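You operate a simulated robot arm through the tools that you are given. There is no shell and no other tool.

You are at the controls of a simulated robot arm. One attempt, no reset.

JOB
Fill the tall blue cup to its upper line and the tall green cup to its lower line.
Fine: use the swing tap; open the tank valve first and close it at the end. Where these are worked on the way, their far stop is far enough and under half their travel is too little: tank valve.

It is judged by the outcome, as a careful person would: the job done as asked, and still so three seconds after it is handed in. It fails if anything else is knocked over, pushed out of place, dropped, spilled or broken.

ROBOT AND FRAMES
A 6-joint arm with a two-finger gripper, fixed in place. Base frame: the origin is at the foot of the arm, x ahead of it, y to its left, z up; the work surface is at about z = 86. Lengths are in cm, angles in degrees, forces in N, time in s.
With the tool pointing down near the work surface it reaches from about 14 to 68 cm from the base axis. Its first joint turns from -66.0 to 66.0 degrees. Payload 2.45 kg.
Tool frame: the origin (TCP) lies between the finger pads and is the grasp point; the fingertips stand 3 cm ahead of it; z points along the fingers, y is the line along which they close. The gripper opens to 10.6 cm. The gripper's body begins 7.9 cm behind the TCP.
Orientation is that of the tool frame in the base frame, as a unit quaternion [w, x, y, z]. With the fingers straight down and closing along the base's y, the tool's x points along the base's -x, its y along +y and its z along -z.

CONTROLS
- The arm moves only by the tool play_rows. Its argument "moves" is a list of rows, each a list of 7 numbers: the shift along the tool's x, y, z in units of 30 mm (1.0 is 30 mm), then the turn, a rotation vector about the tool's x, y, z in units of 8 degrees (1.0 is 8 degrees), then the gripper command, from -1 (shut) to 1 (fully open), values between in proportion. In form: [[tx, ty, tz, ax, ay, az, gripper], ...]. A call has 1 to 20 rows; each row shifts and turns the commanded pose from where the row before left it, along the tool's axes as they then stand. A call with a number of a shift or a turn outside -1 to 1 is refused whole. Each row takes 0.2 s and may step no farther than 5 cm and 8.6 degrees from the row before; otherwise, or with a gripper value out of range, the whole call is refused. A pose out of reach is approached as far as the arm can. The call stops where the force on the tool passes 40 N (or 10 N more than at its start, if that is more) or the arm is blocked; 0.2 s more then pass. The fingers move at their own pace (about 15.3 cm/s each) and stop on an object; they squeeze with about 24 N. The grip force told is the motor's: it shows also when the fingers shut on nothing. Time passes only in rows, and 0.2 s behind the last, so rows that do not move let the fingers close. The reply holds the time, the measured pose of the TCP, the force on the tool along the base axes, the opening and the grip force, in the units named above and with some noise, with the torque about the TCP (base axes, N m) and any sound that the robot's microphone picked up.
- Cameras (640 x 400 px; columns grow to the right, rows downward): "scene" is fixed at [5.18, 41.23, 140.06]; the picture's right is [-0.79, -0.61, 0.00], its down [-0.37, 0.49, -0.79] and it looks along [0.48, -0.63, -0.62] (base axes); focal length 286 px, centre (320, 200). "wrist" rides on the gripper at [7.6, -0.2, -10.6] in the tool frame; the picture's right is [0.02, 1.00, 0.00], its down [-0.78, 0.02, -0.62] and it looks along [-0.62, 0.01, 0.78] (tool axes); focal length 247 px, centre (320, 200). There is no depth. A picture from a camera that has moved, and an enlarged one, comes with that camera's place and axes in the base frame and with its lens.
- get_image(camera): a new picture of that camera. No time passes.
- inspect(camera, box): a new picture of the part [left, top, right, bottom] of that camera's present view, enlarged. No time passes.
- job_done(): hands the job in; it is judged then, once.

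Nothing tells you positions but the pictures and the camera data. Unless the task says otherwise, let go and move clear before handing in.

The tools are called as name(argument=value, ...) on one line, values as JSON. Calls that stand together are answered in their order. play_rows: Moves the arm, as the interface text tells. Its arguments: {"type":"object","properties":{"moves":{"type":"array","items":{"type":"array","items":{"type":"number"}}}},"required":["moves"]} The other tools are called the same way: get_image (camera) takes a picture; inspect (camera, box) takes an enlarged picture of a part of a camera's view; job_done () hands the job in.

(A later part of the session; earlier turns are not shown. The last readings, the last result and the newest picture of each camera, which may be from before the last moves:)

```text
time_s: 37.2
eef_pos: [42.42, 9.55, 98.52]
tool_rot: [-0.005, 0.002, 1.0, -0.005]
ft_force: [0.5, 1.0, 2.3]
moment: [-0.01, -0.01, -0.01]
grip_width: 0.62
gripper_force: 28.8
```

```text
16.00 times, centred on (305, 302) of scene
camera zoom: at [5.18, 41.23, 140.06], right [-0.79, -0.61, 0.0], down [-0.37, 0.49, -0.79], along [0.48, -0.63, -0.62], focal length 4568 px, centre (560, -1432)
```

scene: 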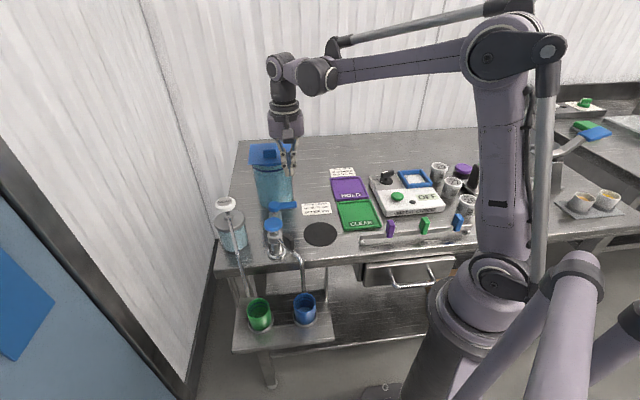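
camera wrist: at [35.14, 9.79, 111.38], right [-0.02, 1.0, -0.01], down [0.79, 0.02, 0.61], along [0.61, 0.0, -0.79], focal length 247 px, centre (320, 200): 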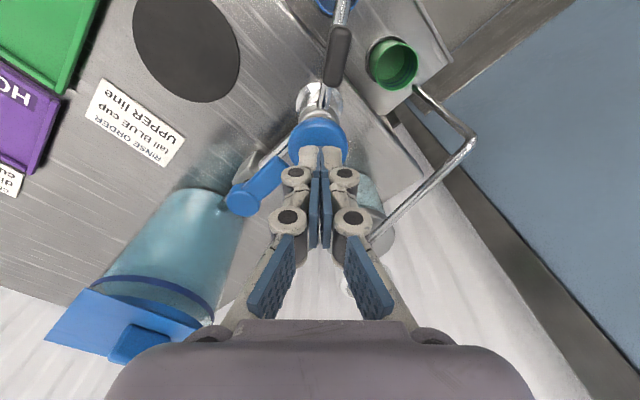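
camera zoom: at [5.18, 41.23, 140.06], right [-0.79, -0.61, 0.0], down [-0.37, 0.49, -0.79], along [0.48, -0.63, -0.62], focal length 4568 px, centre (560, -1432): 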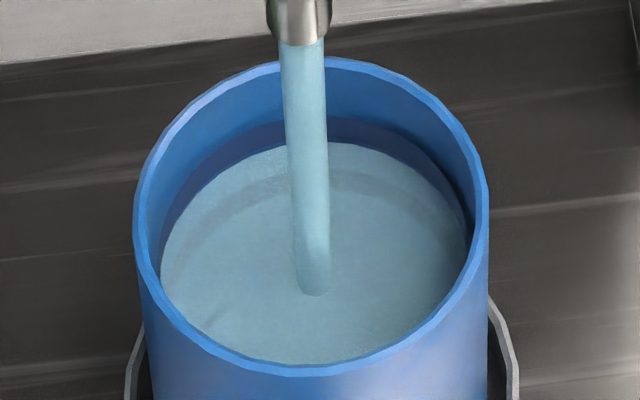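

The water has just met the lower edge of the upper band. I'll hold 0.8 s more and then lift off, aiming at the middle of the band.

play_rows(moves=[[0, 0, 0, 0, 0, 0, -1], [0, 0, 0, 0, 0, 0, -1], [0, 0, 0, 0, 0, 0, -1], [0, 0, 0, 0, 0, 0, -1], [0, 0, -0.4, 0, 0, 0, -1], [0, 0, -0.3, 0, 0, 0, -1]])

inspect(camera="scene", box=[296, 290, 314, 314])

inspect(camera="scene", box=[230, 190, 340, 340])

```text
time_s: 38.6
eef_pos: [42.64, 9.57, 100.59]
tool_rot: [-0.006, 0.002, 1.0, -0.004]
ft_force: [1.1, -0.7, 0.4]
moment: [-0.02, 0.02, -0.03]
grip_width: 0.02
gripper_force: 28.6
```

```text
16.00 times, centred on (305, 302) of scene
camera zoom: at [5.18, 41.23, 140.06], right [-0.79, -0.61, 0.0], down [-0.37, 0.49, -0.79], along [0.48, -0.63, -0.62], focal length 4568 px, centre (560, -1432)
```

zoom: 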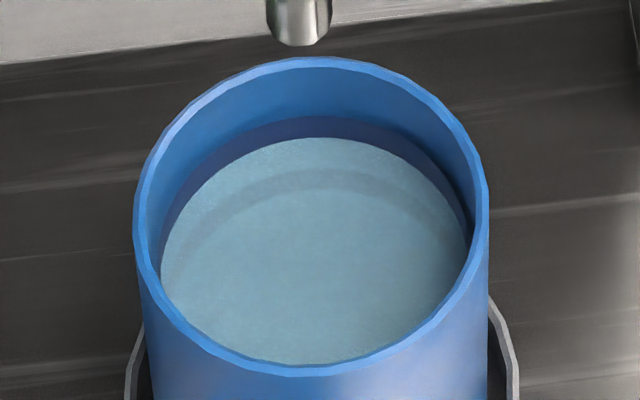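

```text
2.67 times, centred on (285, 265) of scene
camera zoom: at [5.18, 41.23, 140.06], right [-0.79, -0.61, 0.0], down [-0.37, 0.49, -0.79], along [0.48, -0.63, -0.62], focal length 761 px, centre (413, 27)
```

zoom: 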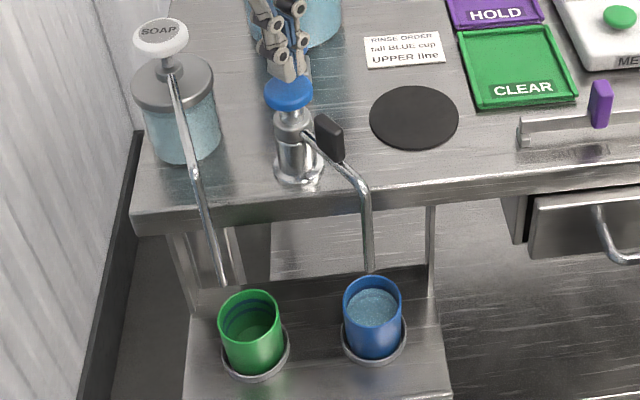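

The flow stops when I release the knob. The water sits at the lower edge of the upper band, about 9 px (1.3 s) below its middle, so I'll give one short press of roughly 1 s.

play_rows(moves=[[0, 0, 0.45, 0, 0, 0, -1], [0, 0, 0.26, 0, 0, 0, -1], [0, 0, 0, 0, 0, 0, -1], [0, 0, 0, 0, 0, 0, -1], [0, 0, 0, 0, 0, 0, -1], [0, 0, 0, 0, 0, 0, -1], [0, 0, -0.4, 0, 0, 0, -1], [0, 0, -0.3, 0, 0, 0, -1]])

inspect(camera="scene", box=[296, 290, 314, 314])

```text
time_s: 40.4
eef_pos: [42.48, 9.69, 100.6]
tool_rot: [-0.005, 0.002, 1.0, -0.005]
ft_force: [0.0, -0.4, 0.5]
moment: [0.05, -0.03, 0.02]
grip_width: 0.0
gripper_force: 28.7
```

```text
16.00 times, centred on (305, 302) of scene
camera zoom: at [5.18, 41.23, 140.06], right [-0.79, -0.61, 0.0], down [-0.37, 0.49, -0.79], along [0.48, -0.63, -0.62], focal length 4568 px, centre (560, -1432)
```

zoom: 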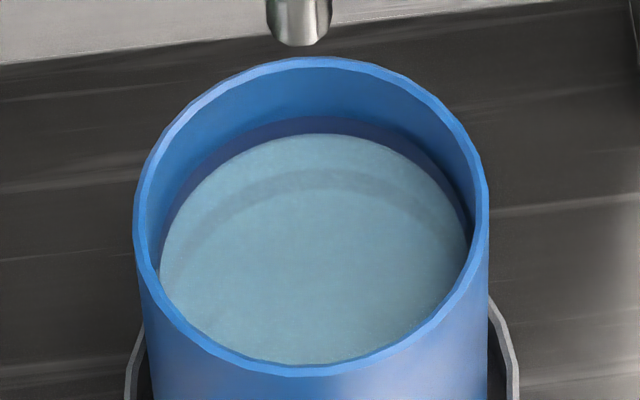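

Level up to row ~133.5, with the band's middle at about 127.5. One more press, slightly longer.

play_rows(moves=[[0, 0, 0.45, 0, 0, 0, -1], [0, 0, 0.26, 0, 0, 0, -1], [0, 0, 0, 0, 0, 0, -1], [0, 0, 0, 0, 0, 0, -1], [0, 0, 0, 0, 0, 0, -1], [0, 0, 0, 0, 0, 0, -1], [0, 0, 0, 0, 0, 0, -1], [0, 0, -0.4, 0, 0, 0, -1], [0, 0, -0.3, 0, 0, 0, -1]])

inspect(camera="scene", box=[296, 290, 314, 314])

```text
time_s: 42.4
eef_pos: [42.63, 9.66, 100.67]
tool_rot: [-0.006, 0.002, 1.0, -0.004]
ft_force: [0.1, -1.0, -0.3]
moment: [-0.02, 0.03, 0.0]
grip_width: 0.0
gripper_force: 28.6
```

```text
16.00 times, centred on (305, 302) of scene
camera zoom: at [5.18, 41.23, 140.06], right [-0.79, -0.61, 0.0], down [-0.37, 0.49, -0.79], along [0.48, -0.63, -0.62], focal length 4568 px, centre (560, -1432)
```

zoom: 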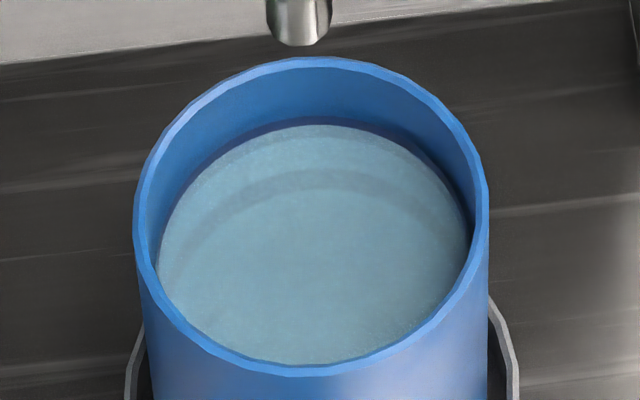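

The water now stands in the middle of the upper band of the blue cup. Next I'll swing the spout by its black paddle, which is near (37, 10.6, 95), so I'll move to where I can see it.

play_rows(moves=[[0, 0, -1, 0, 0, 0, -1], [0.5, -0.5, -0.3, 0, 0, 0, -1], [0.6, -0.6, 0, 0, 0, 0, -1], [0.6, -0.6, 0, 0, 0, 0, -1], [0.6, -0.5, 0, 0, 0, 0, -1], [0, 0, 0, 0, 0, 0, -1]])

get_image(camera="wrist")

inspect(camera="scene", box=[240, 200, 330, 320])

```text
time_s: 43.8
eef_pos: [35.95, 2.89, 104.56]
tool_rot: [-0.005, 0.002, 1.0, -0.004]
ft_force: [-0.2, 0.1, -0.8]
moment: [0.01, 0.0, -0.01]
grip_width: 0.01
gripper_force: 28.1
```

```text
taken
camera wrist: at [28.45, 3.01, 115.29], right [-0.02, 1.0, -0.01], down [0.79, 0.02, 0.61], along [0.61, 0.0, -0.79], focal length 247 px, centre (320, 200)
```

wrist: 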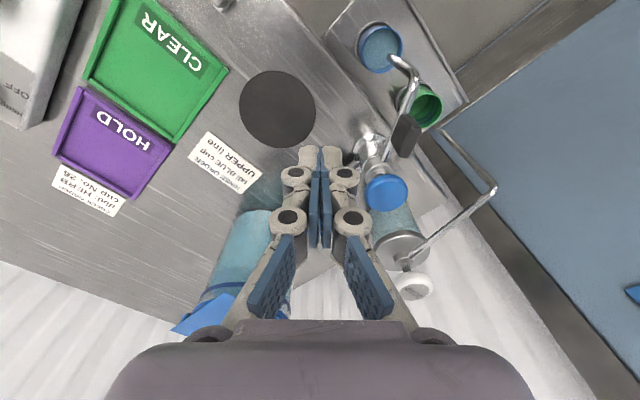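

```text
3.33 times, centred on (285, 260) of scene
camera zoom: at [5.18, 41.23, 140.06], right [-0.79, -0.61, 0.0], down [-0.37, 0.49, -0.79], along [0.48, -0.63, -0.62], focal length 952 px, centre (437, 0)
```

zoom: 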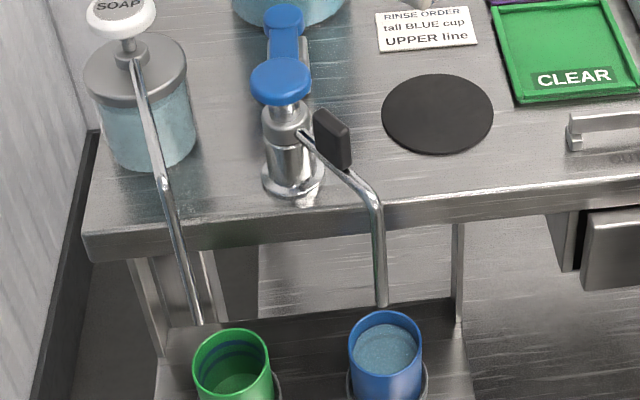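

inspect(camera="wrist", box=[340, 20, 500, 220])

inspect(camera="scene", box=[265, 215, 315, 265])

```text
2.00 times, centred on (420, 120) of wrist
camera zoom: at [28.45, 3.01, 115.29], right [-0.02, 1.0, -0.01], down [0.79, 0.02, 0.61], along [0.61, 0.0, -0.79], focal length 494 px, centre (120, 360)
```

zoom: 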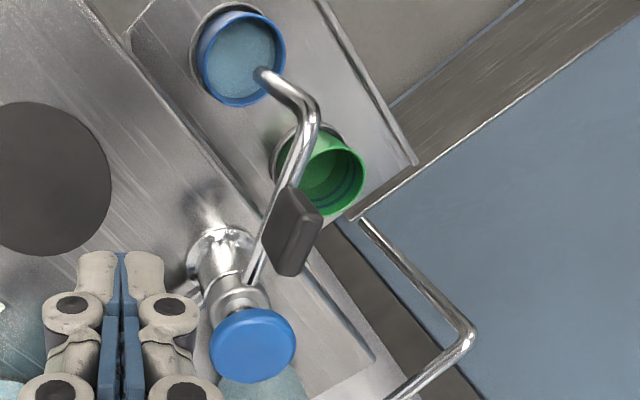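

```text
8.00 times, centred on (290, 240) of scene
camera zoom: at [5.18, 41.23, 140.06], right [-0.79, -0.61, 0.0], down [-0.37, 0.49, -0.79], along [0.48, -0.63, -0.62], focal length 2284 px, centre (560, -120)
```

zoom: 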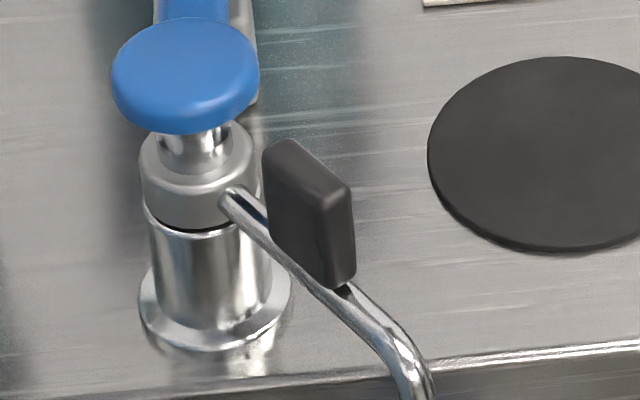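

The paddle is a plate standing on the spout, from (38, 9.7) to (35.7, 10.3) and z 93 to 96.3. I'll lower the shut fingers on its -y side and then push it round to the green cup.

play_rows(moves=[[-0.11, 0.68, 0, 0, 0, 0, -1], [-0.11, 0.68, 0, 0, 0, 0, -1], [0, 0, 0.7, 0, 0, 0, -1], [0, 0, 0.7, 0, 0, 0, -1], [0, 0, 0.7, 0, 0, 0, -1], [0, 0, 0.57, 0, 0, 0, -1], [0, 0, 0, 0, 0, 0, -1]])

get_image(camera="wrist")

inspect(camera="scene", box=[240, 200, 330, 320])

```text
time_s: 45.4
eef_pos: [36.27, 6.92, 96.54]
tool_rot: [-0.005, 0.002, 1.0, -0.005]
ft_force: [-0.3, 0.2, -0.7]
moment: [0.0, 0.0, -0.05]
grip_width: 0.0
gripper_force: 28.7
```

```text
taken
camera wrist: at [28.86, 7.13, 107.04], right [-0.02, 1.0, -0.01], down [0.79, 0.02, 0.61], along [0.61, 0.0, -0.79], focal length 247 px, centre (320, 200)
```

wrist: 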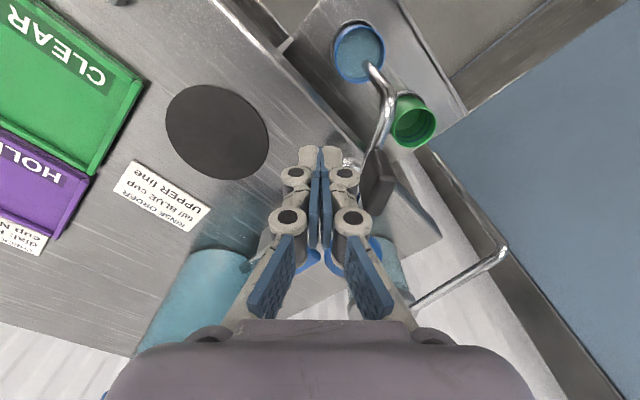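

```text
3.33 times, centred on (285, 260) of scene
camera zoom: at [5.18, 41.23, 140.06], right [-0.79, -0.61, 0.0], down [-0.37, 0.49, -0.79], along [0.48, -0.63, -0.62], focal length 952 px, centre (437, 0)
```

zoom: 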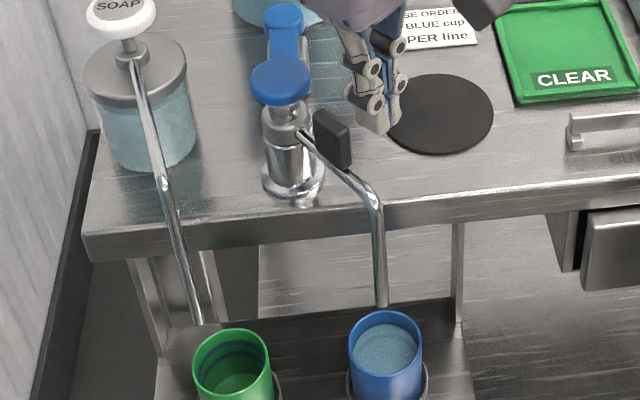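

The fingers are beside the paddle. I'll push gently towards +y and check that the spout swings.

play_rows(moves=[[-0.05, 0.37, 0, 0, 0, 0, -1], [-0.04, 0.36, 0, 0, 0, 0, -1], [0.037, 0.15, 0, 0, 0, 0, -1], [0, 0.14, 0, 0, 0, 0, -1], [0, 0, 0, 0, 0, 0, -1]])

inspect(camera="scene", box=[240, 200, 330, 320])

get_image(camera="wrist")

```text
time_s: 46.6
eef_pos: [36.45, 10.14, 96.44]
tool_rot: [-0.005, 0.002, 1.0, -0.005]
ft_force: [0.3, -0.3, 0.3]
moment: [-0.01, 0.0, -0.04]
grip_width: 0.0
gripper_force: 28.6
```

```text
3.33 times, centred on (285, 260) of scene
camera zoom: at [5.18, 41.23, 140.06], right [-0.79, -0.61, 0.0], down [-0.37, 0.49, -0.79], along [0.48, -0.63, -0.62], focal length 952 px, centre (437, 0)
```

zoom: 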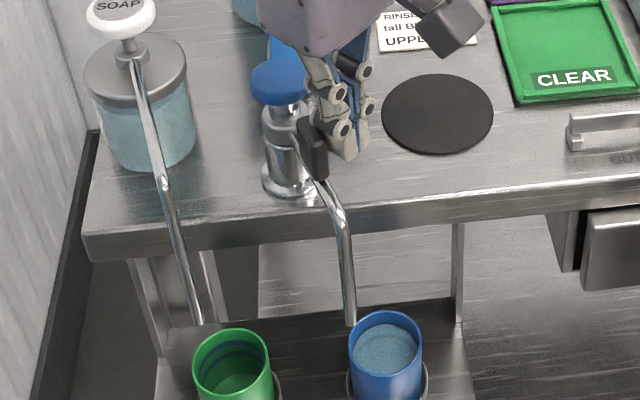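

```text
taken
camera wrist: at [29.02, 10.18, 107.12], right [-0.02, 1.0, -0.01], down [0.79, 0.02, 0.61], along [0.61, 0.0, -0.79], focal length 247 px, centre (320, 200)
```

wrist: 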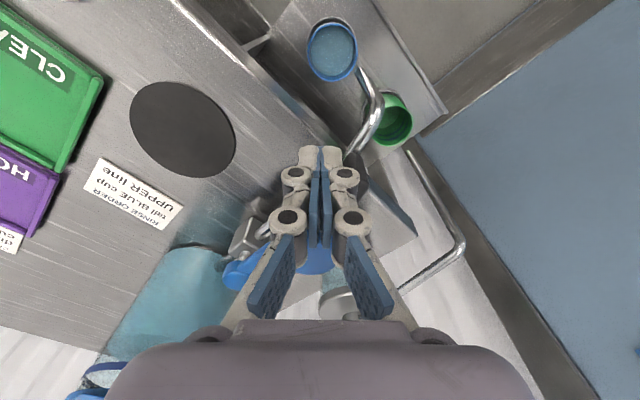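

It swings freely; the tip is now at about (33.6, 14). I'll continue along the arc slowly.

play_rows(moves=[[-0.03, 0.22, 0, 0, 0, 0, -1], [-0.033, 0.217, 0, 0, 0, 0, -1], [-0.1, 0.25, 0, 0, 0, 0, -1], [-0.12, 0.253, 0, 0, 0, 0, -1], [-0.17, 0.22, 0, 0, 0, 0, -1], [0, 0, 0, 0, 0, 0, -1]])

inspect(camera="scene", box=[240, 200, 330, 320])

get_image(camera="wrist")

```text
time_s: 48.0
eef_pos: [37.88, 13.54, 96.23]
tool_rot: [-0.006, 0.002, 1.0, -0.004]
ft_force: [-0.8, -0.6, 0.3]
moment: [-0.02, -0.01, -0.05]
grip_width: 0.01
gripper_force: 28.7
```

```text
3.33 times, centred on (285, 260) of scene
camera zoom: at [5.18, 41.23, 140.06], right [-0.79, -0.61, 0.0], down [-0.37, 0.49, -0.79], along [0.48, -0.63, -0.62], focal length 952 px, centre (437, 0)
```

zoom: 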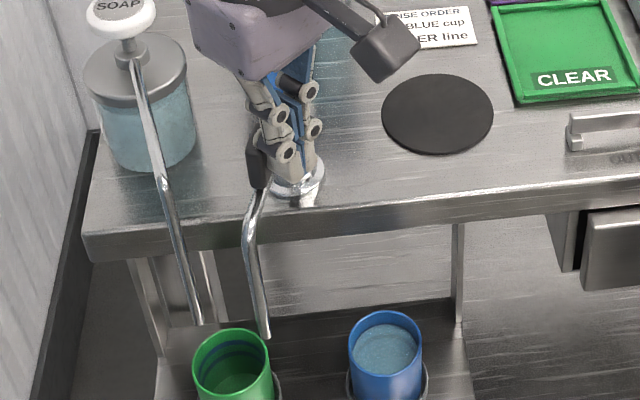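

```text
taken
camera wrist: at [30.5, 13.68, 107.1], right [-0.02, 1.0, -0.01], down [0.79, 0.02, 0.61], along [0.61, 0.0, -0.79], focal length 247 px, centre (320, 200)
```

wrist: 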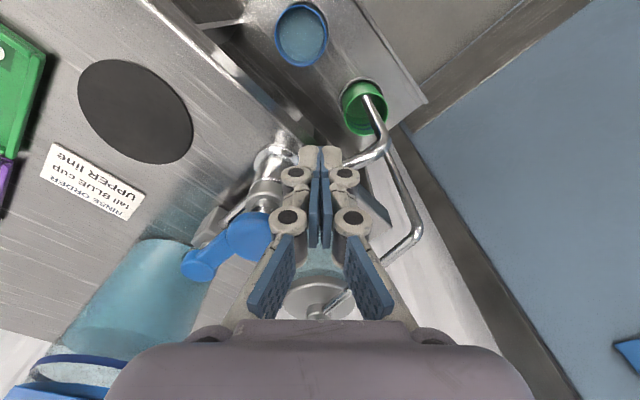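

Tip now near (37.6, 18.4); the green cup's centre is (40.9, 19.1), so about 15° remain. I'll go on in small steps, staying clear of the soap nozzle.

play_rows(moves=[[-0.117, 0.117, 0, 0, 0, 0, -1], [-0.117, 0.117, 0, 0, 0, 0, -1], [-0.117, 0.107, 0, 0, 0, 0, -1], [0, 0, 0, 0, 0, 0, -1]])

inspect(camera="scene", box=[240, 200, 330, 320])

inspect(camera="wrist", box=[260, 40, 460, 180])

inspect(camera="scene", box=[230, 270, 290, 340])

```text
time_s: 49.0
eef_pos: [38.76, 14.65, 96.45]
tool_rot: [-0.005, 0.002, 1.0, -0.004]
ft_force: [-0.3, -0.8, -0.3]
moment: [0.0, -0.02, -0.01]
grip_width: 0.01
gripper_force: 28.4
```

```text
3.33 times, centred on (285, 260) of scene
camera zoom: at [5.18, 41.23, 140.06], right [-0.79, -0.61, 0.0], down [-0.37, 0.49, -0.79], along [0.48, -0.63, -0.62], focal length 952 px, centre (437, 0)
```

zoom: 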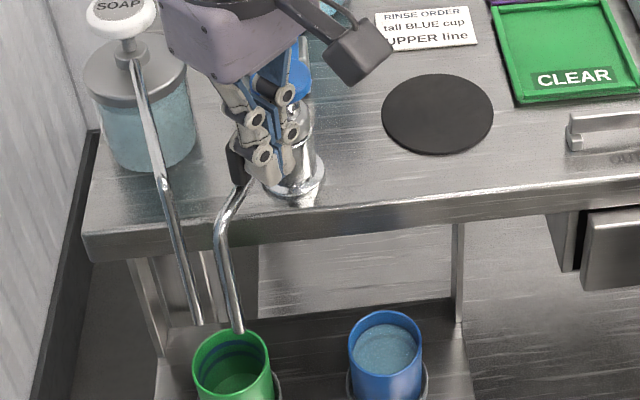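

```text
2.86 times, centred on (360, 110) of wrist
camera zoom: at [31.48, 14.71, 107.06], right [-0.02, 1.0, -0.01], down [0.79, 0.02, 0.61], along [0.61, 0.0, -0.79], focal length 706 px, centre (206, 457)
```

zoom: 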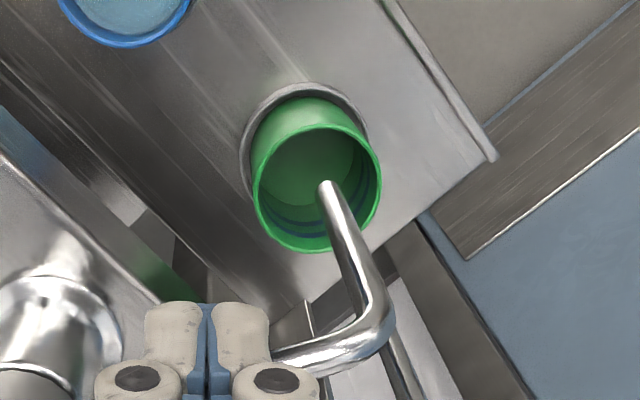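

```text
5.71 times, centred on (260, 305) of scene
camera zoom: at [5.18, 41.23, 140.06], right [-0.79, -0.61, 0.0], down [-0.37, 0.49, -0.79], along [0.48, -0.63, -0.62], focal length 1631 px, centre (663, -400)
```

zoom: 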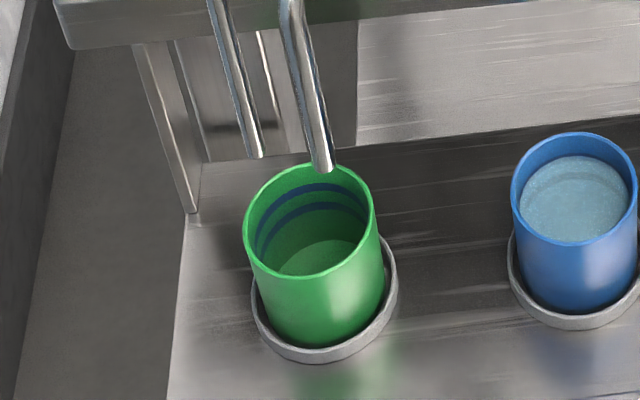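

The tip is about 1.7 cm from the green cup's centre. One more small push centres it better, still clear of the soap nozzle.

play_rows(moves=[[-0.12, 0.05, 0, 0, 0, 0, -1], [-0.12, 0.05, 0, 0, 0, 0, -1], [0, 0, 0, 0, 0, 0, -1]])

inspect(camera="wrist", box=[260, 40, 460, 180])

inspect(camera="scene", box=[230, 270, 290, 340])

```text
time_s: 49.8
eef_pos: [39.55, 14.92, 96.33]
tool_rot: [-0.006, 0.002, 1.0, -0.004]
ft_force: [-0.2, -0.3, 0.1]
moment: [-0.02, -0.02, 0.0]
grip_width: 0.0
gripper_force: 28.7
```

```text
2.86 times, centred on (360, 110) of wrist
camera zoom: at [32.15, 14.99, 107.06], right [-0.02, 1.0, -0.01], down [0.79, 0.02, 0.61], along [0.61, 0.0, -0.79], focal length 706 px, centre (206, 457)
```

zoom: 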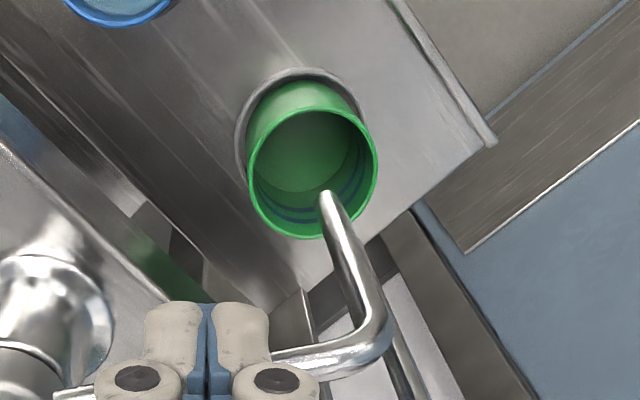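

```text
5.71 times, centred on (260, 305) of scene
camera zoom: at [5.18, 41.23, 140.06], right [-0.79, -0.61, 0.0], down [-0.37, 0.49, -0.79], along [0.48, -0.63, -0.62], focal length 1631 px, centre (663, -400)
```

zoom: 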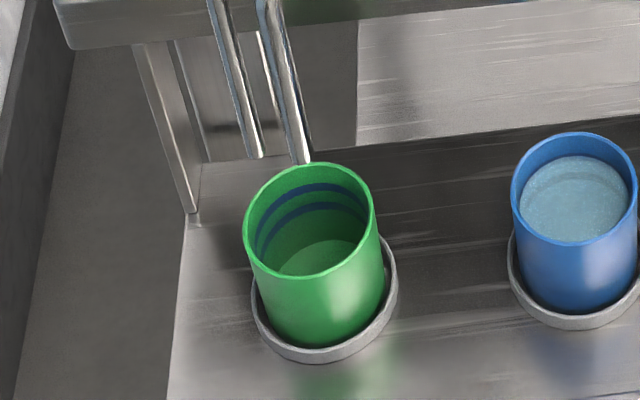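

The tip is at about (40.3, 19.1), close to over the centre of the green cup. I'll back away from the paddle, rise and go back above the knob.

play_rows(moves=[[0.4, -0.15, 0, 0, 0, 0, -1], [0.3, -0.1, -0.5, 0, 0, 0, -1], [0, 0, -1, 0, 0, 0, -1], [0, 0, -0.9, 0, 0, 0, -1], [-0.55, -0.5, 0, 0, 0, 0, -1], [-0.55, -0.5, 0, 0, 0, 0, -1], [-0.58, -0.52, 0, 0, 0, 0, -1], [0, 0, 0, 0, 0, 0, -1]])

get_image(camera="wrist")

inspect(camera="scene", box=[230, 270, 290, 340])

inspect(camera="scene", box=[240, 200, 330, 320])

```text
time_s: 51.6
eef_pos: [42.55, 9.67, 103.73]
tool_rot: [-0.005, 0.001, 1.0, -0.005]
ft_force: [0.8, 0.1, -1.2]
moment: [0.03, 0.0, 0.01]
grip_width: 0.0
gripper_force: 28.4
```

```text
taken
camera wrist: at [35.16, 9.72, 114.36], right [-0.02, 1.0, -0.01], down [0.79, 0.02, 0.61], along [0.61, 0.0, -0.79], focal length 247 px, centre (320, 200)
```

wrist: 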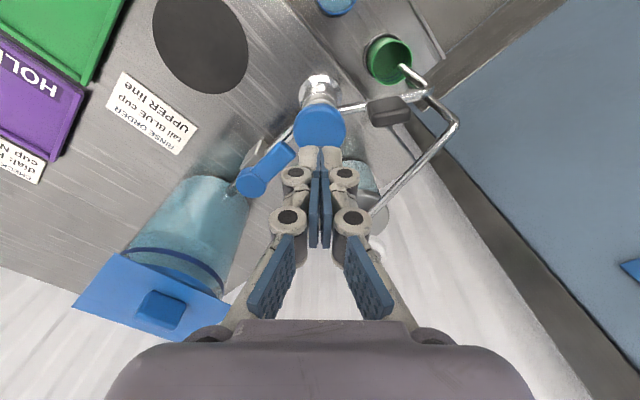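

```text
5.71 times, centred on (260, 305) of scene
camera zoom: at [5.18, 41.23, 140.06], right [-0.79, -0.61, 0.0], down [-0.37, 0.49, -0.79], along [0.48, -0.63, -0.62], focal length 1631 px, centre (663, -400)
```

zoom: 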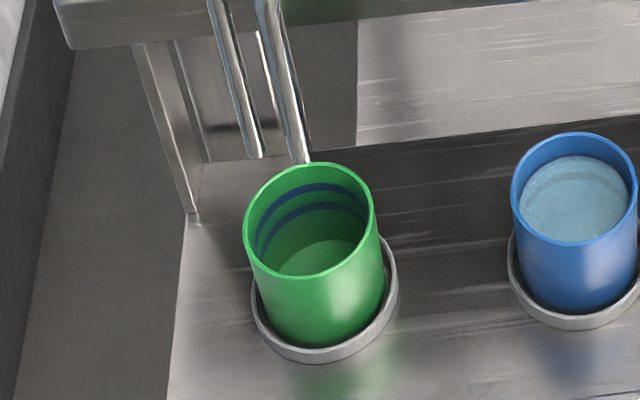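

```text
3.33 times, centred on (285, 260) of scene
camera zoom: at [5.18, 41.23, 140.06], right [-0.79, -0.61, 0.0], down [-0.37, 0.49, -0.79], along [0.48, -0.63, -0.62], focal length 952 px, centre (437, 0)
```

zoom: 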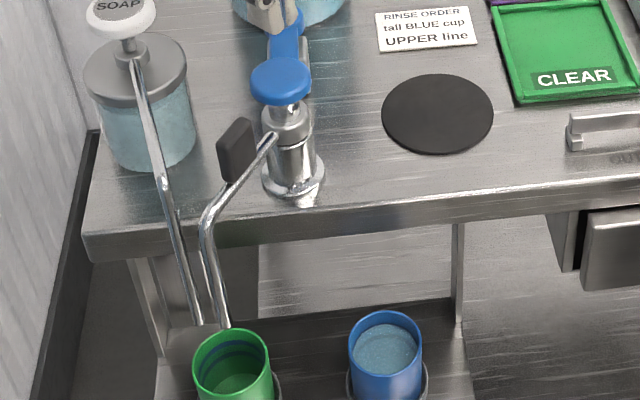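

The spout stays put over the green cup. Now a short first press of the knob, to see that the stream falls inside the cup.

play_rows(moves=[[0, 0, 0.6, 0, 0, 0, -1], [0, 0, 0.5, 0, 0, 0, -1], [0, 0, 0.4, 0, 0, 0, -1], [0, 0, 0.26, 0, 0, 0, -1]])

inspect(camera="scene", box=[240, 293, 276, 333])

```text
time_s: 52.6
eef_pos: [42.75, 9.74, 98.46]
tool_rot: [-0.005, 0.002, 1.0, -0.005]
ft_force: [0.5, -0.4, 2.7]
moment: [-0.01, -0.02, 0.01]
grip_width: 0.61
gripper_force: 28.8
```

```text
10.00 times, centred on (258, 313) of scene
camera zoom: at [5.17, 41.23, 140.06], right [-0.79, -0.61, 0.0], down [-0.37, 0.49, -0.79], along [0.48, -0.63, -0.62], focal length 2855 px, centre (940, -930)
```

zoom: 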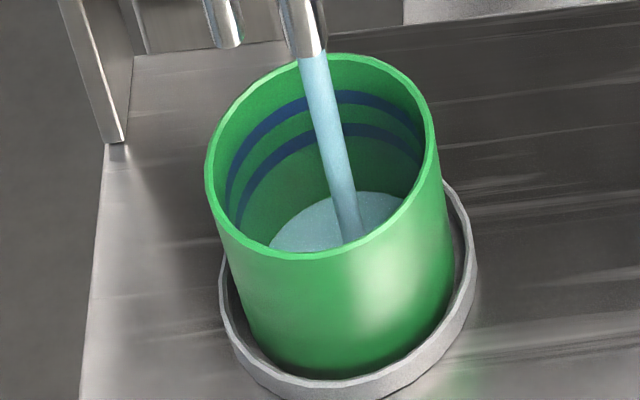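

The stream lands well inside the green cup. The lower band's middle is at row ~130 here and the water starts at ~190; I'll hold 4.2 s and check.

play_rows(moves=[[0, 0, 0, 0, 0, 0, -1], [0, 0, 0, 0, 0, 0, -1], [0, 0, 0, 0, 0, 0, -1], [0, 0, 0, 0, 0, 0, -1], [0, 0, 0, 0, 0, 0, -1], [0, 0, 0, 0, 0, 0, -1], [0, 0, 0, 0, 0, 0, -1], [0, 0, 0, 0, 0, 0, -1], [0, 0, 0, 0, 0, 0, -1], [0, 0, 0, 0, 0, 0, -1], [0, 0, 0, 0, 0, 0, -1], [0, 0, 0, 0, 0, 0, -1], [0, 0, 0, 0, 0, 0, -1], [0, 0, 0, 0, 0, 0, -1], [0, 0, 0, 0, 0, 0, -1], [0, 0, 0, 0, 0, 0, -1], [0, 0, 0, 0, 0, 0, -1], [0, 0, 0, 0, 0, 0, -1], [0, 0, 0, 0, 0, 0, -1], [0, 0, 0, 0, 0, 0, -1]])

inspect(camera="scene", box=[246, 298, 270, 318])

```text
time_s: 56.8
eef_pos: [42.51, 9.73, 98.53]
tool_rot: [-0.006, 0.002, 1.0, -0.004]
ft_force: [-0.6, 0.0, 3.5]
moment: [-0.02, 0.0, 0.02]
grip_width: 0.58
gripper_force: 28.4
```

```text
16.00 times, centred on (258, 308) of scene
camera zoom: at [5.18, 41.23, 140.06], right [-0.79, -0.61, 0.0], down [-0.37, 0.49, -0.79], along [0.48, -0.63, -0.62], focal length 4568 px, centre (1312, -1528)
```

zoom: 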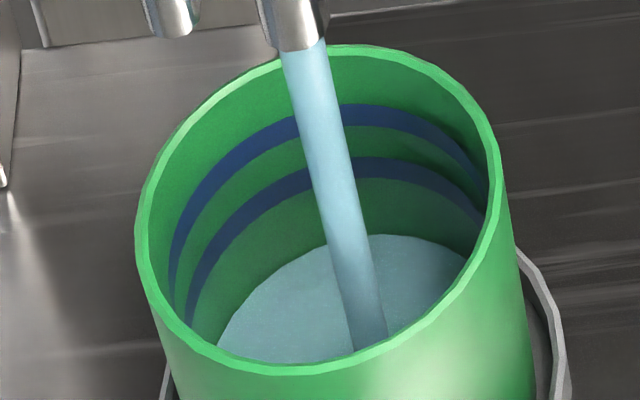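

At 16x the lower band's middle is at row ~167 and the water at ~235, so about 10 s remain. Holding 5 s.

play_rows(moves=[[0, 0, 0, 0, 0, 0, -1], [0, 0, 0, 0, 0, 0, -1], [0, 0, 0, 0, 0, 0, -1], [0, 0, 0, 0, 0, 0, -1], [0, 0, 0, 0, 0, 0, -1], [0, 0, 0, 0, 0, 0, -1], [0, 0, 0, 0, 0, 0, -1], [0, 0, 0, 0, 0, 0, -1], [0, 0, 0, 0, 0, 0, -1], [0, 0, 0, 0, 0, 0, -1], [0, 0, 0, 0, 0, 0, -1], [0, 0, 0, 0, 0, 0, -1], [0, 0, 0, 0, 0, 0, -1], [0, 0, 0, 0, 0, 0, -1], [0, 0, 0, 0, 0, 0, -1], [0, 0, 0, 0, 0, 0, -1], [0, 0, 0, 0, 0, 0, -1], [0, 0, 0, 0, 0, 0, -1], [0, 0, 0, 0, 0, 0, -1], [0, 0, 0, 0, 0, 0, -1]])

inspect(camera="scene", box=[246, 298, 270, 318])

```text
time_s: 61.0
eef_pos: [42.6, 9.68, 98.42]
tool_rot: [-0.005, 0.002, 1.0, -0.004]
ft_force: [-1.3, 0.6, 3.3]
moment: [0.03, -0.06, 0.02]
grip_width: 0.62
gripper_force: 28.4
```

```text
16.00 times, centred on (258, 308) of scene
camera zoom: at [5.18, 41.23, 140.06], right [-0.79, -0.61, 0.0], down [-0.37, 0.49, -0.79], along [0.48, -0.63, -0.62], focal length 4568 px, centre (1312, -1528)
```

zoom: 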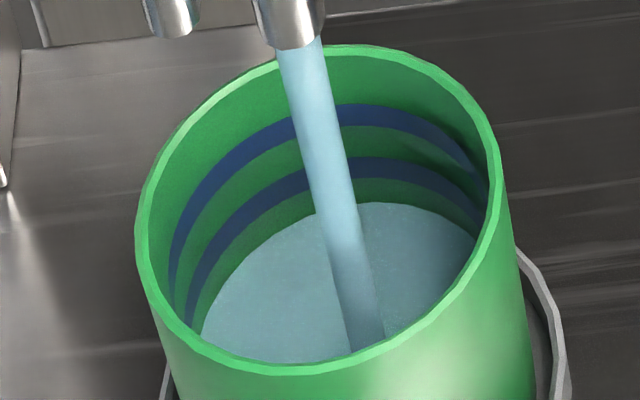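

Row ~203 now, about 4.8 s to go. The spout has crept only a hair. Holding 2.6 s.

play_rows(moves=[[0, 0, 0, 0, 0, 0, -1], [0, 0, 0, 0, 0, 0, -1], [0, 0, 0, 0, 0, 0, -1], [0, 0, 0, 0, 0, 0, -1], [0, 0, 0, 0, 0, 0, -1], [0, 0, 0, 0, 0, 0, -1], [0, 0, 0, 0, 0, 0, -1], [0, 0, 0, 0, 0, 0, -1], [0, 0, 0, 0, 0, 0, -1], [0, 0, 0, 0, 0, 0, -1], [0, 0, 0, 0, 0, 0, -1], [0, 0, 0, 0, 0, 0, -1]])

inspect(camera="scene", box=[246, 298, 270, 318])

```text
time_s: 63.6
eef_pos: [42.53, 9.7, 98.42]
tool_rot: [-0.005, 0.002, 1.0, -0.004]
ft_force: [-1.2, 0.5, 4.1]
moment: [0.04, -0.06, 0.0]
grip_width: 0.6
gripper_force: 28.7
```

```text
16.00 times, centred on (258, 308) of scene
camera zoom: at [5.18, 41.23, 140.06], right [-0.79, -0.61, 0.0], down [-0.37, 0.49, -0.79], along [0.48, -0.63, -0.62], focal length 4568 px, centre (1312, -1528)
```

zoom: 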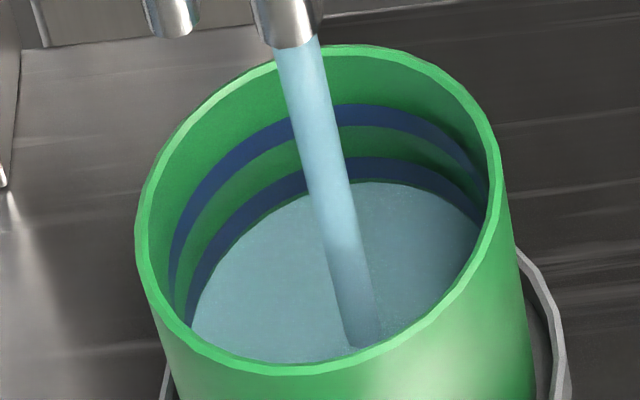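

The water is just below the lower band. I'll hold 1 s more, release, and look at the still surface.

play_rows(moves=[[0, 0, 0, 0, 0, 0, -1], [0, 0, 0, 0, 0, 0, -1], [0, 0, 0, 0, 0, 0, -1], [0, 0, 0, 0, 0, 0, -1], [0, 0, 0, 0, 0, 0, -1], [0, 0, -0.4, 0, 0, 0, -1], [0, 0, -0.3, 0, 0, 0, -1]])

inspect(camera="scene", box=[246, 298, 270, 318])

inspect(camera="scene", box=[240, 200, 330, 320])

```text
time_s: 65.2
eef_pos: [42.52, 9.67, 100.5]
tool_rot: [-0.005, 0.002, 1.0, -0.005]
ft_force: [-0.7, -0.4, 0.1]
moment: [0.0, 0.0, -0.02]
grip_width: 0.01
gripper_force: 28.7
```

```text
16.00 times, centred on (258, 308) of scene
camera zoom: at [5.18, 41.23, 140.06], right [-0.79, -0.61, 0.0], down [-0.37, 0.49, -0.79], along [0.48, -0.63, -0.62], focal length 4568 px, centre (1312, -1528)
```

zoom: 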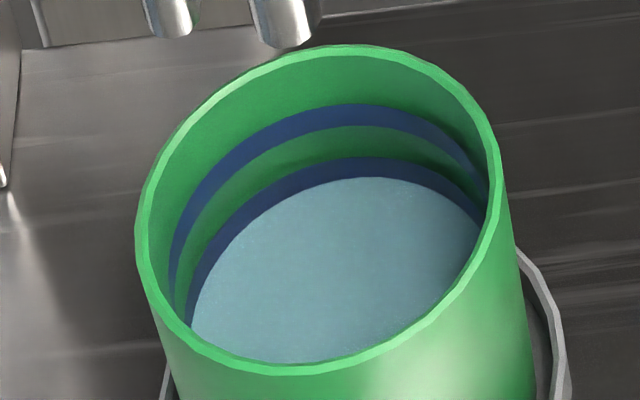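

```text
3.33 times, centred on (285, 260) of scene
camera zoom: at [5.18, 41.23, 140.06], right [-0.79, -0.61, 0.0], down [-0.37, 0.49, -0.79], along [0.48, -0.63, -0.62], focal length 952 px, centre (437, 0)
```

zoom: 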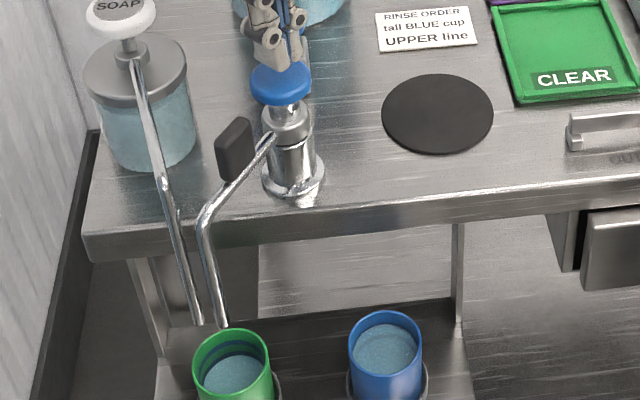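

The green water's edge is at row ~177 in the lower band (157–179), needing about 9 px more for the middle. One more 1 s press.

play_rows(moves=[[0, 0, 0.45, 0, 0, 0, -1], [0, 0, 0.25, 0, 0, 0, -1], [0, 0, 0, 0, 0, 0, -1], [0, 0, 0, 0, 0, 0, -1], [0, 0, 0, 0, 0, 0, -1], [0, 0, 0, 0, 0, 0, -1], [0, 0, 0, 0, 0, 0, -1], [0, 0, -0.4, 0, 0, 0, -1], [0, 0, -0.3, 0, 0, 0, -1]])

inspect(camera="scene", box=[246, 298, 270, 318])

```text
time_s: 67.2
eef_pos: [42.58, 9.68, 100.6]
tool_rot: [-0.004, 0.003, 1.0, -0.005]
ft_force: [-0.2, -0.4, 0.4]
moment: [0.01, 0.0, -0.01]
grip_width: 0.0
gripper_force: 28.0
```

```text
16.00 times, centred on (258, 308) of scene
camera zoom: at [5.18, 41.23, 140.06], right [-0.79, -0.61, 0.0], down [-0.37, 0.49, -0.79], along [0.48, -0.63, -0.62], focal length 4568 px, centre (1312, -1528)
```

zoom: 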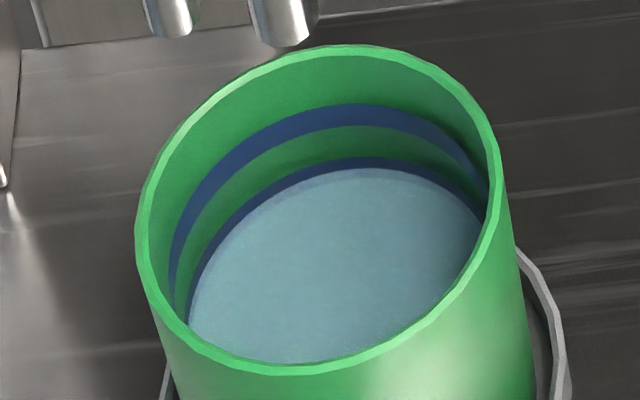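

The green cup's water is now in the middle of its lower band, and both cups are done. To close the tank valve I'll rise, go to the far (+x, +y) side of the lever and push it back.

play_rows(moves=[[0, 0, -1, 0, 0, 0, -1], [0, 0, -0.3, 0, 0, 0, -1], [-0.7, -0.17, 0, 0, 0, 0, -1], [-0.7, -0.17, 0, 0, 0, 0, -1], [-0.68, -0.17, 0, 0, 0, 0, -1], [0, 0, 0, 0, 0, 0, -1]])

get_image(camera="wrist")

inspect(camera="scene", box=[200, 120, 340, 260])

```text
time_s: 68.6
eef_pos: [48.84, 8.18, 104.45]
tool_rot: [-0.005, 0.002, 1.0, -0.005]
ft_force: [0.3, 0.3, 0.1]
moment: [0.02, 0.01, -0.03]
grip_width: 0.02
gripper_force: 28.3
```

```text
taken
camera wrist: at [41.43, 8.2, 115.06], right [-0.02, 1.0, -0.01], down [0.79, 0.02, 0.61], along [0.61, 0.0, -0.79], focal length 247 px, centre (320, 200)
```

wrist: 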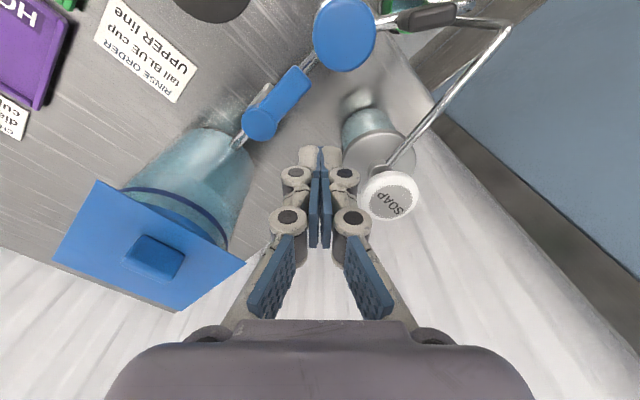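

```text
2.86 times, centred on (270, 190) of scene
camera zoom: at [5.18, 41.23, 140.06], right [-0.79, -0.61, 0.0], down [-0.37, 0.49, -0.79], along [0.48, -0.63, -0.62], focal length 816 px, centre (463, 229)
```

zoom: 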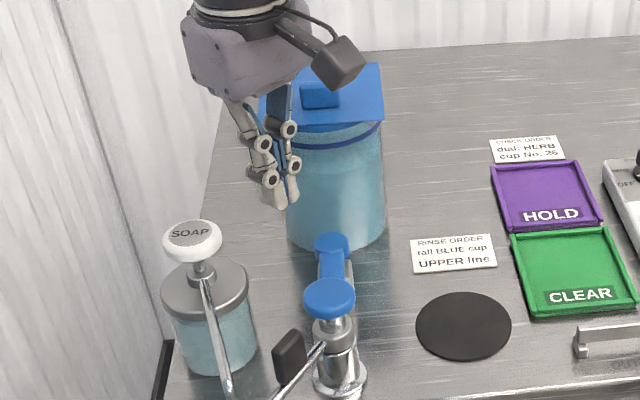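

The lever lies along the pipe as expected, and the soap cap is at (53.1, 13.8, 99), about 1 cm clear of the gripper's reach. I'll shift slightly away from it and go down beside the lever.

play_rows(moves=[[0.1, -0.07, 0.4, 0, 0, 0, -1], [0, 0, 0.7, 0, 0, 0, -1], [0, 0, 0.7, 0, 0, 0, -1], [0, 0, 0.7, 0, 0, 0, -1], [0, 0, 0.4, 0, 0, 0, -1], [0, 0, 0.4, 0, 0, 0, -1], [0, 0, 0, 0, 0, 0, -1]])

get_image(camera="wrist")

inspect(camera="scene", box=[200, 140, 340, 260])

```text
time_s: 70.2
eef_pos: [48.45, 7.82, 94.42]
tool_rot: [-0.006, 0.002, 1.0, -0.004]
ft_force: [0.5, 0.1, 0.3]
moment: [0.0, -0.02, 0.0]
grip_width: 0.0
gripper_force: 29.3
```

```text
taken
camera wrist: at [41.0, 7.88, 105.06], right [-0.02, 1.0, -0.01], down [0.79, 0.02, 0.61], along [0.61, 0.0, -0.79], focal length 247 px, centre (320, 200)
```

wrist: 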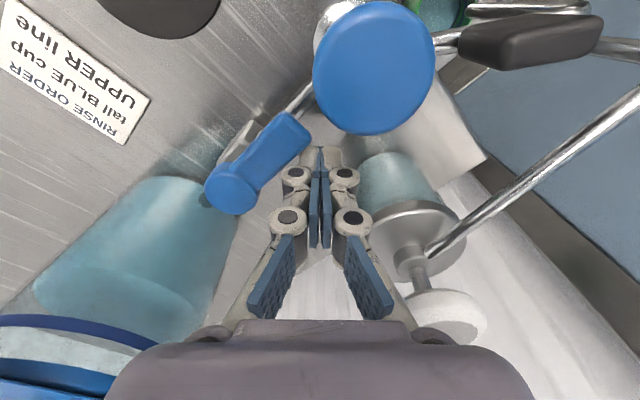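

```text
3.33 times, centred on (270, 200) of scene
camera zoom: at [5.18, 41.23, 140.06], right [-0.79, -0.61, 0.0], down [-0.37, 0.49, -0.79], along [0.48, -0.63, -0.62], focal length 952 px, centre (487, 200)
```

zoom: 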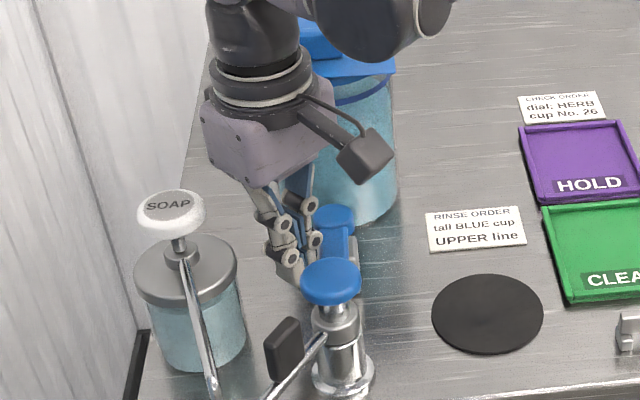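

The fingers are on the far side of the lever. I'll push it back along its arc towards closed.

play_rows(moves=[[0.143, -0.123, 0, 0, 0, 0, -1], [0.217, -0.13, 0, 0, 0, 0, -1], [0.216, -0.127, 0, 0, 0, 0, -1], [0.17, -0.184, 0, 0, 0, 0, -1], [0.17, -0.183, 0, 0, 0, 0, -1], [0.11, -0.23, 0, 0, 0, 0, -1], [0.107, -0.23, 0, 0, 0, 0, -1], [0, 0, 0, 0, 0, 0, -1]])

get_image(camera="wrist")

inspect(camera="scene", box=[200, 140, 340, 260])

```text
time_s: 72.0
eef_pos: [45.02, 4.15, 94.55]
tool_rot: [-0.005, 0.002, 1.0, -0.004]
ft_force: [0.5, 2.2, -0.1]
moment: [0.05, -0.02, 0.01]
grip_width: 0.01
gripper_force: 28.5
```

```text
taken
camera wrist: at [37.57, 4.26, 105.11], right [-0.02, 1.0, -0.01], down [0.79, 0.02, 0.61], along [0.61, 0.0, -0.79], focal length 247 px, centre (320, 200)
```

wrist: 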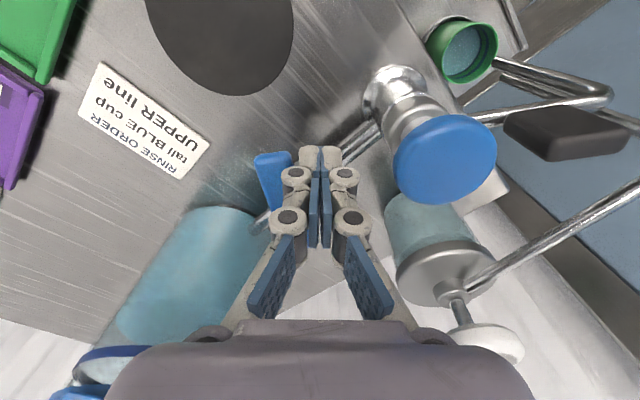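

```text
3.33 times, centred on (270, 200) of scene
camera zoom: at [5.18, 41.23, 140.05], right [-0.79, -0.61, 0.0], down [-0.37, 0.49, -0.79], along [0.48, -0.63, -0.62], focal length 952 px, centre (487, 200)
```

zoom: 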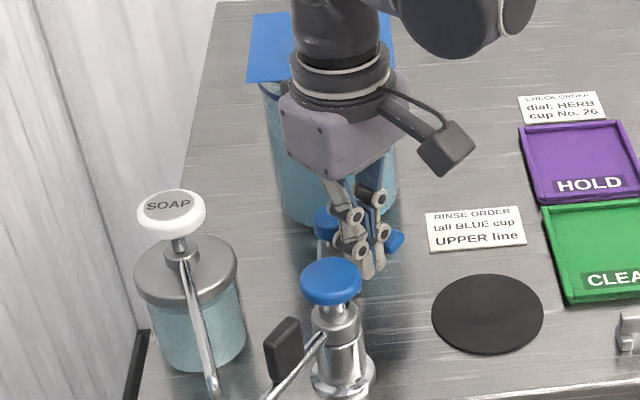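

It's turning well, about half way. I'll continue to the closed stop.

play_rows(moves=[[0.06, -0.17, 0, 0, 0, 0, -1], [0.05, -0.18, 0, 0, 0, 0, -1], [0.01, -0.2, 0, 0, 0, 0, -1], [0.01, -0.2, 0, 0, 0, 0, -1], [-0.04, -0.2, 0, 0, 0, 0, -1], [-0.04, -0.18, 0, 0, 0, 0, -1], [0, 0, 0, 0, 0, 0, -1]])

get_image(camera="wrist")

inspect(camera="scene", box=[200, 140, 340, 260])

```text
time_s: 73.6
eef_pos: [44.72, 1.0, 94.51]
tool_rot: [-0.006, 0.0, 1.0, -0.001]
ft_force: [-10.4, 22.4, -0.5]
moment: [0.38, 0.17, 0.11]
grip_width: 0.0
gripper_force: 28.6
```

```text
taken
camera wrist: at [37.35, 1.07, 105.17], right [-0.02, 1.0, 0.0], down [0.79, 0.02, 0.61], along [0.61, 0.01, -0.79], focal length 247 px, centre (320, 200)
```

wrist: 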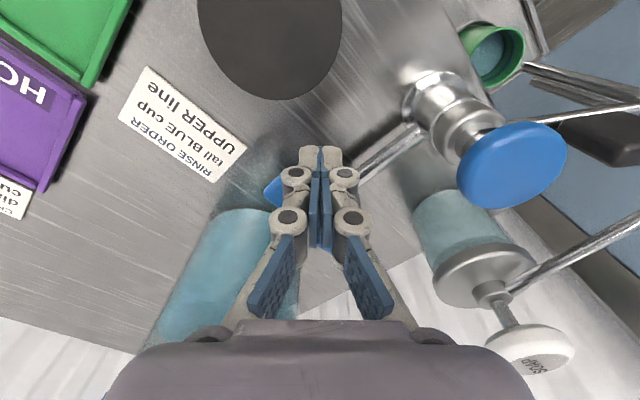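

```text
3.33 times, centred on (270, 200) of scene
camera zoom: at [5.15, 41.29, 140.04], right [-0.79, -0.61, 0.0], down [-0.37, 0.49, -0.79], along [0.48, -0.63, -0.61], focal length 952 px, centre (487, 200)
```

zoom: 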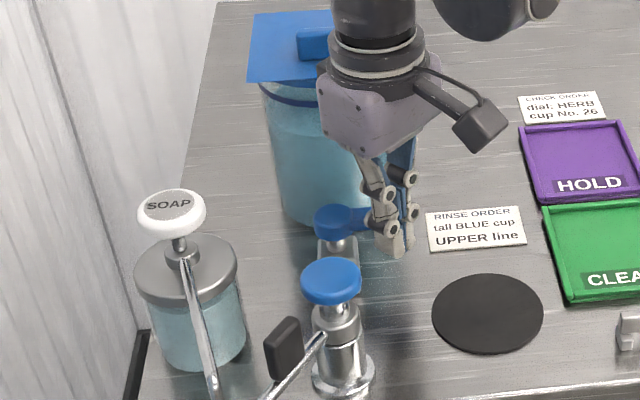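

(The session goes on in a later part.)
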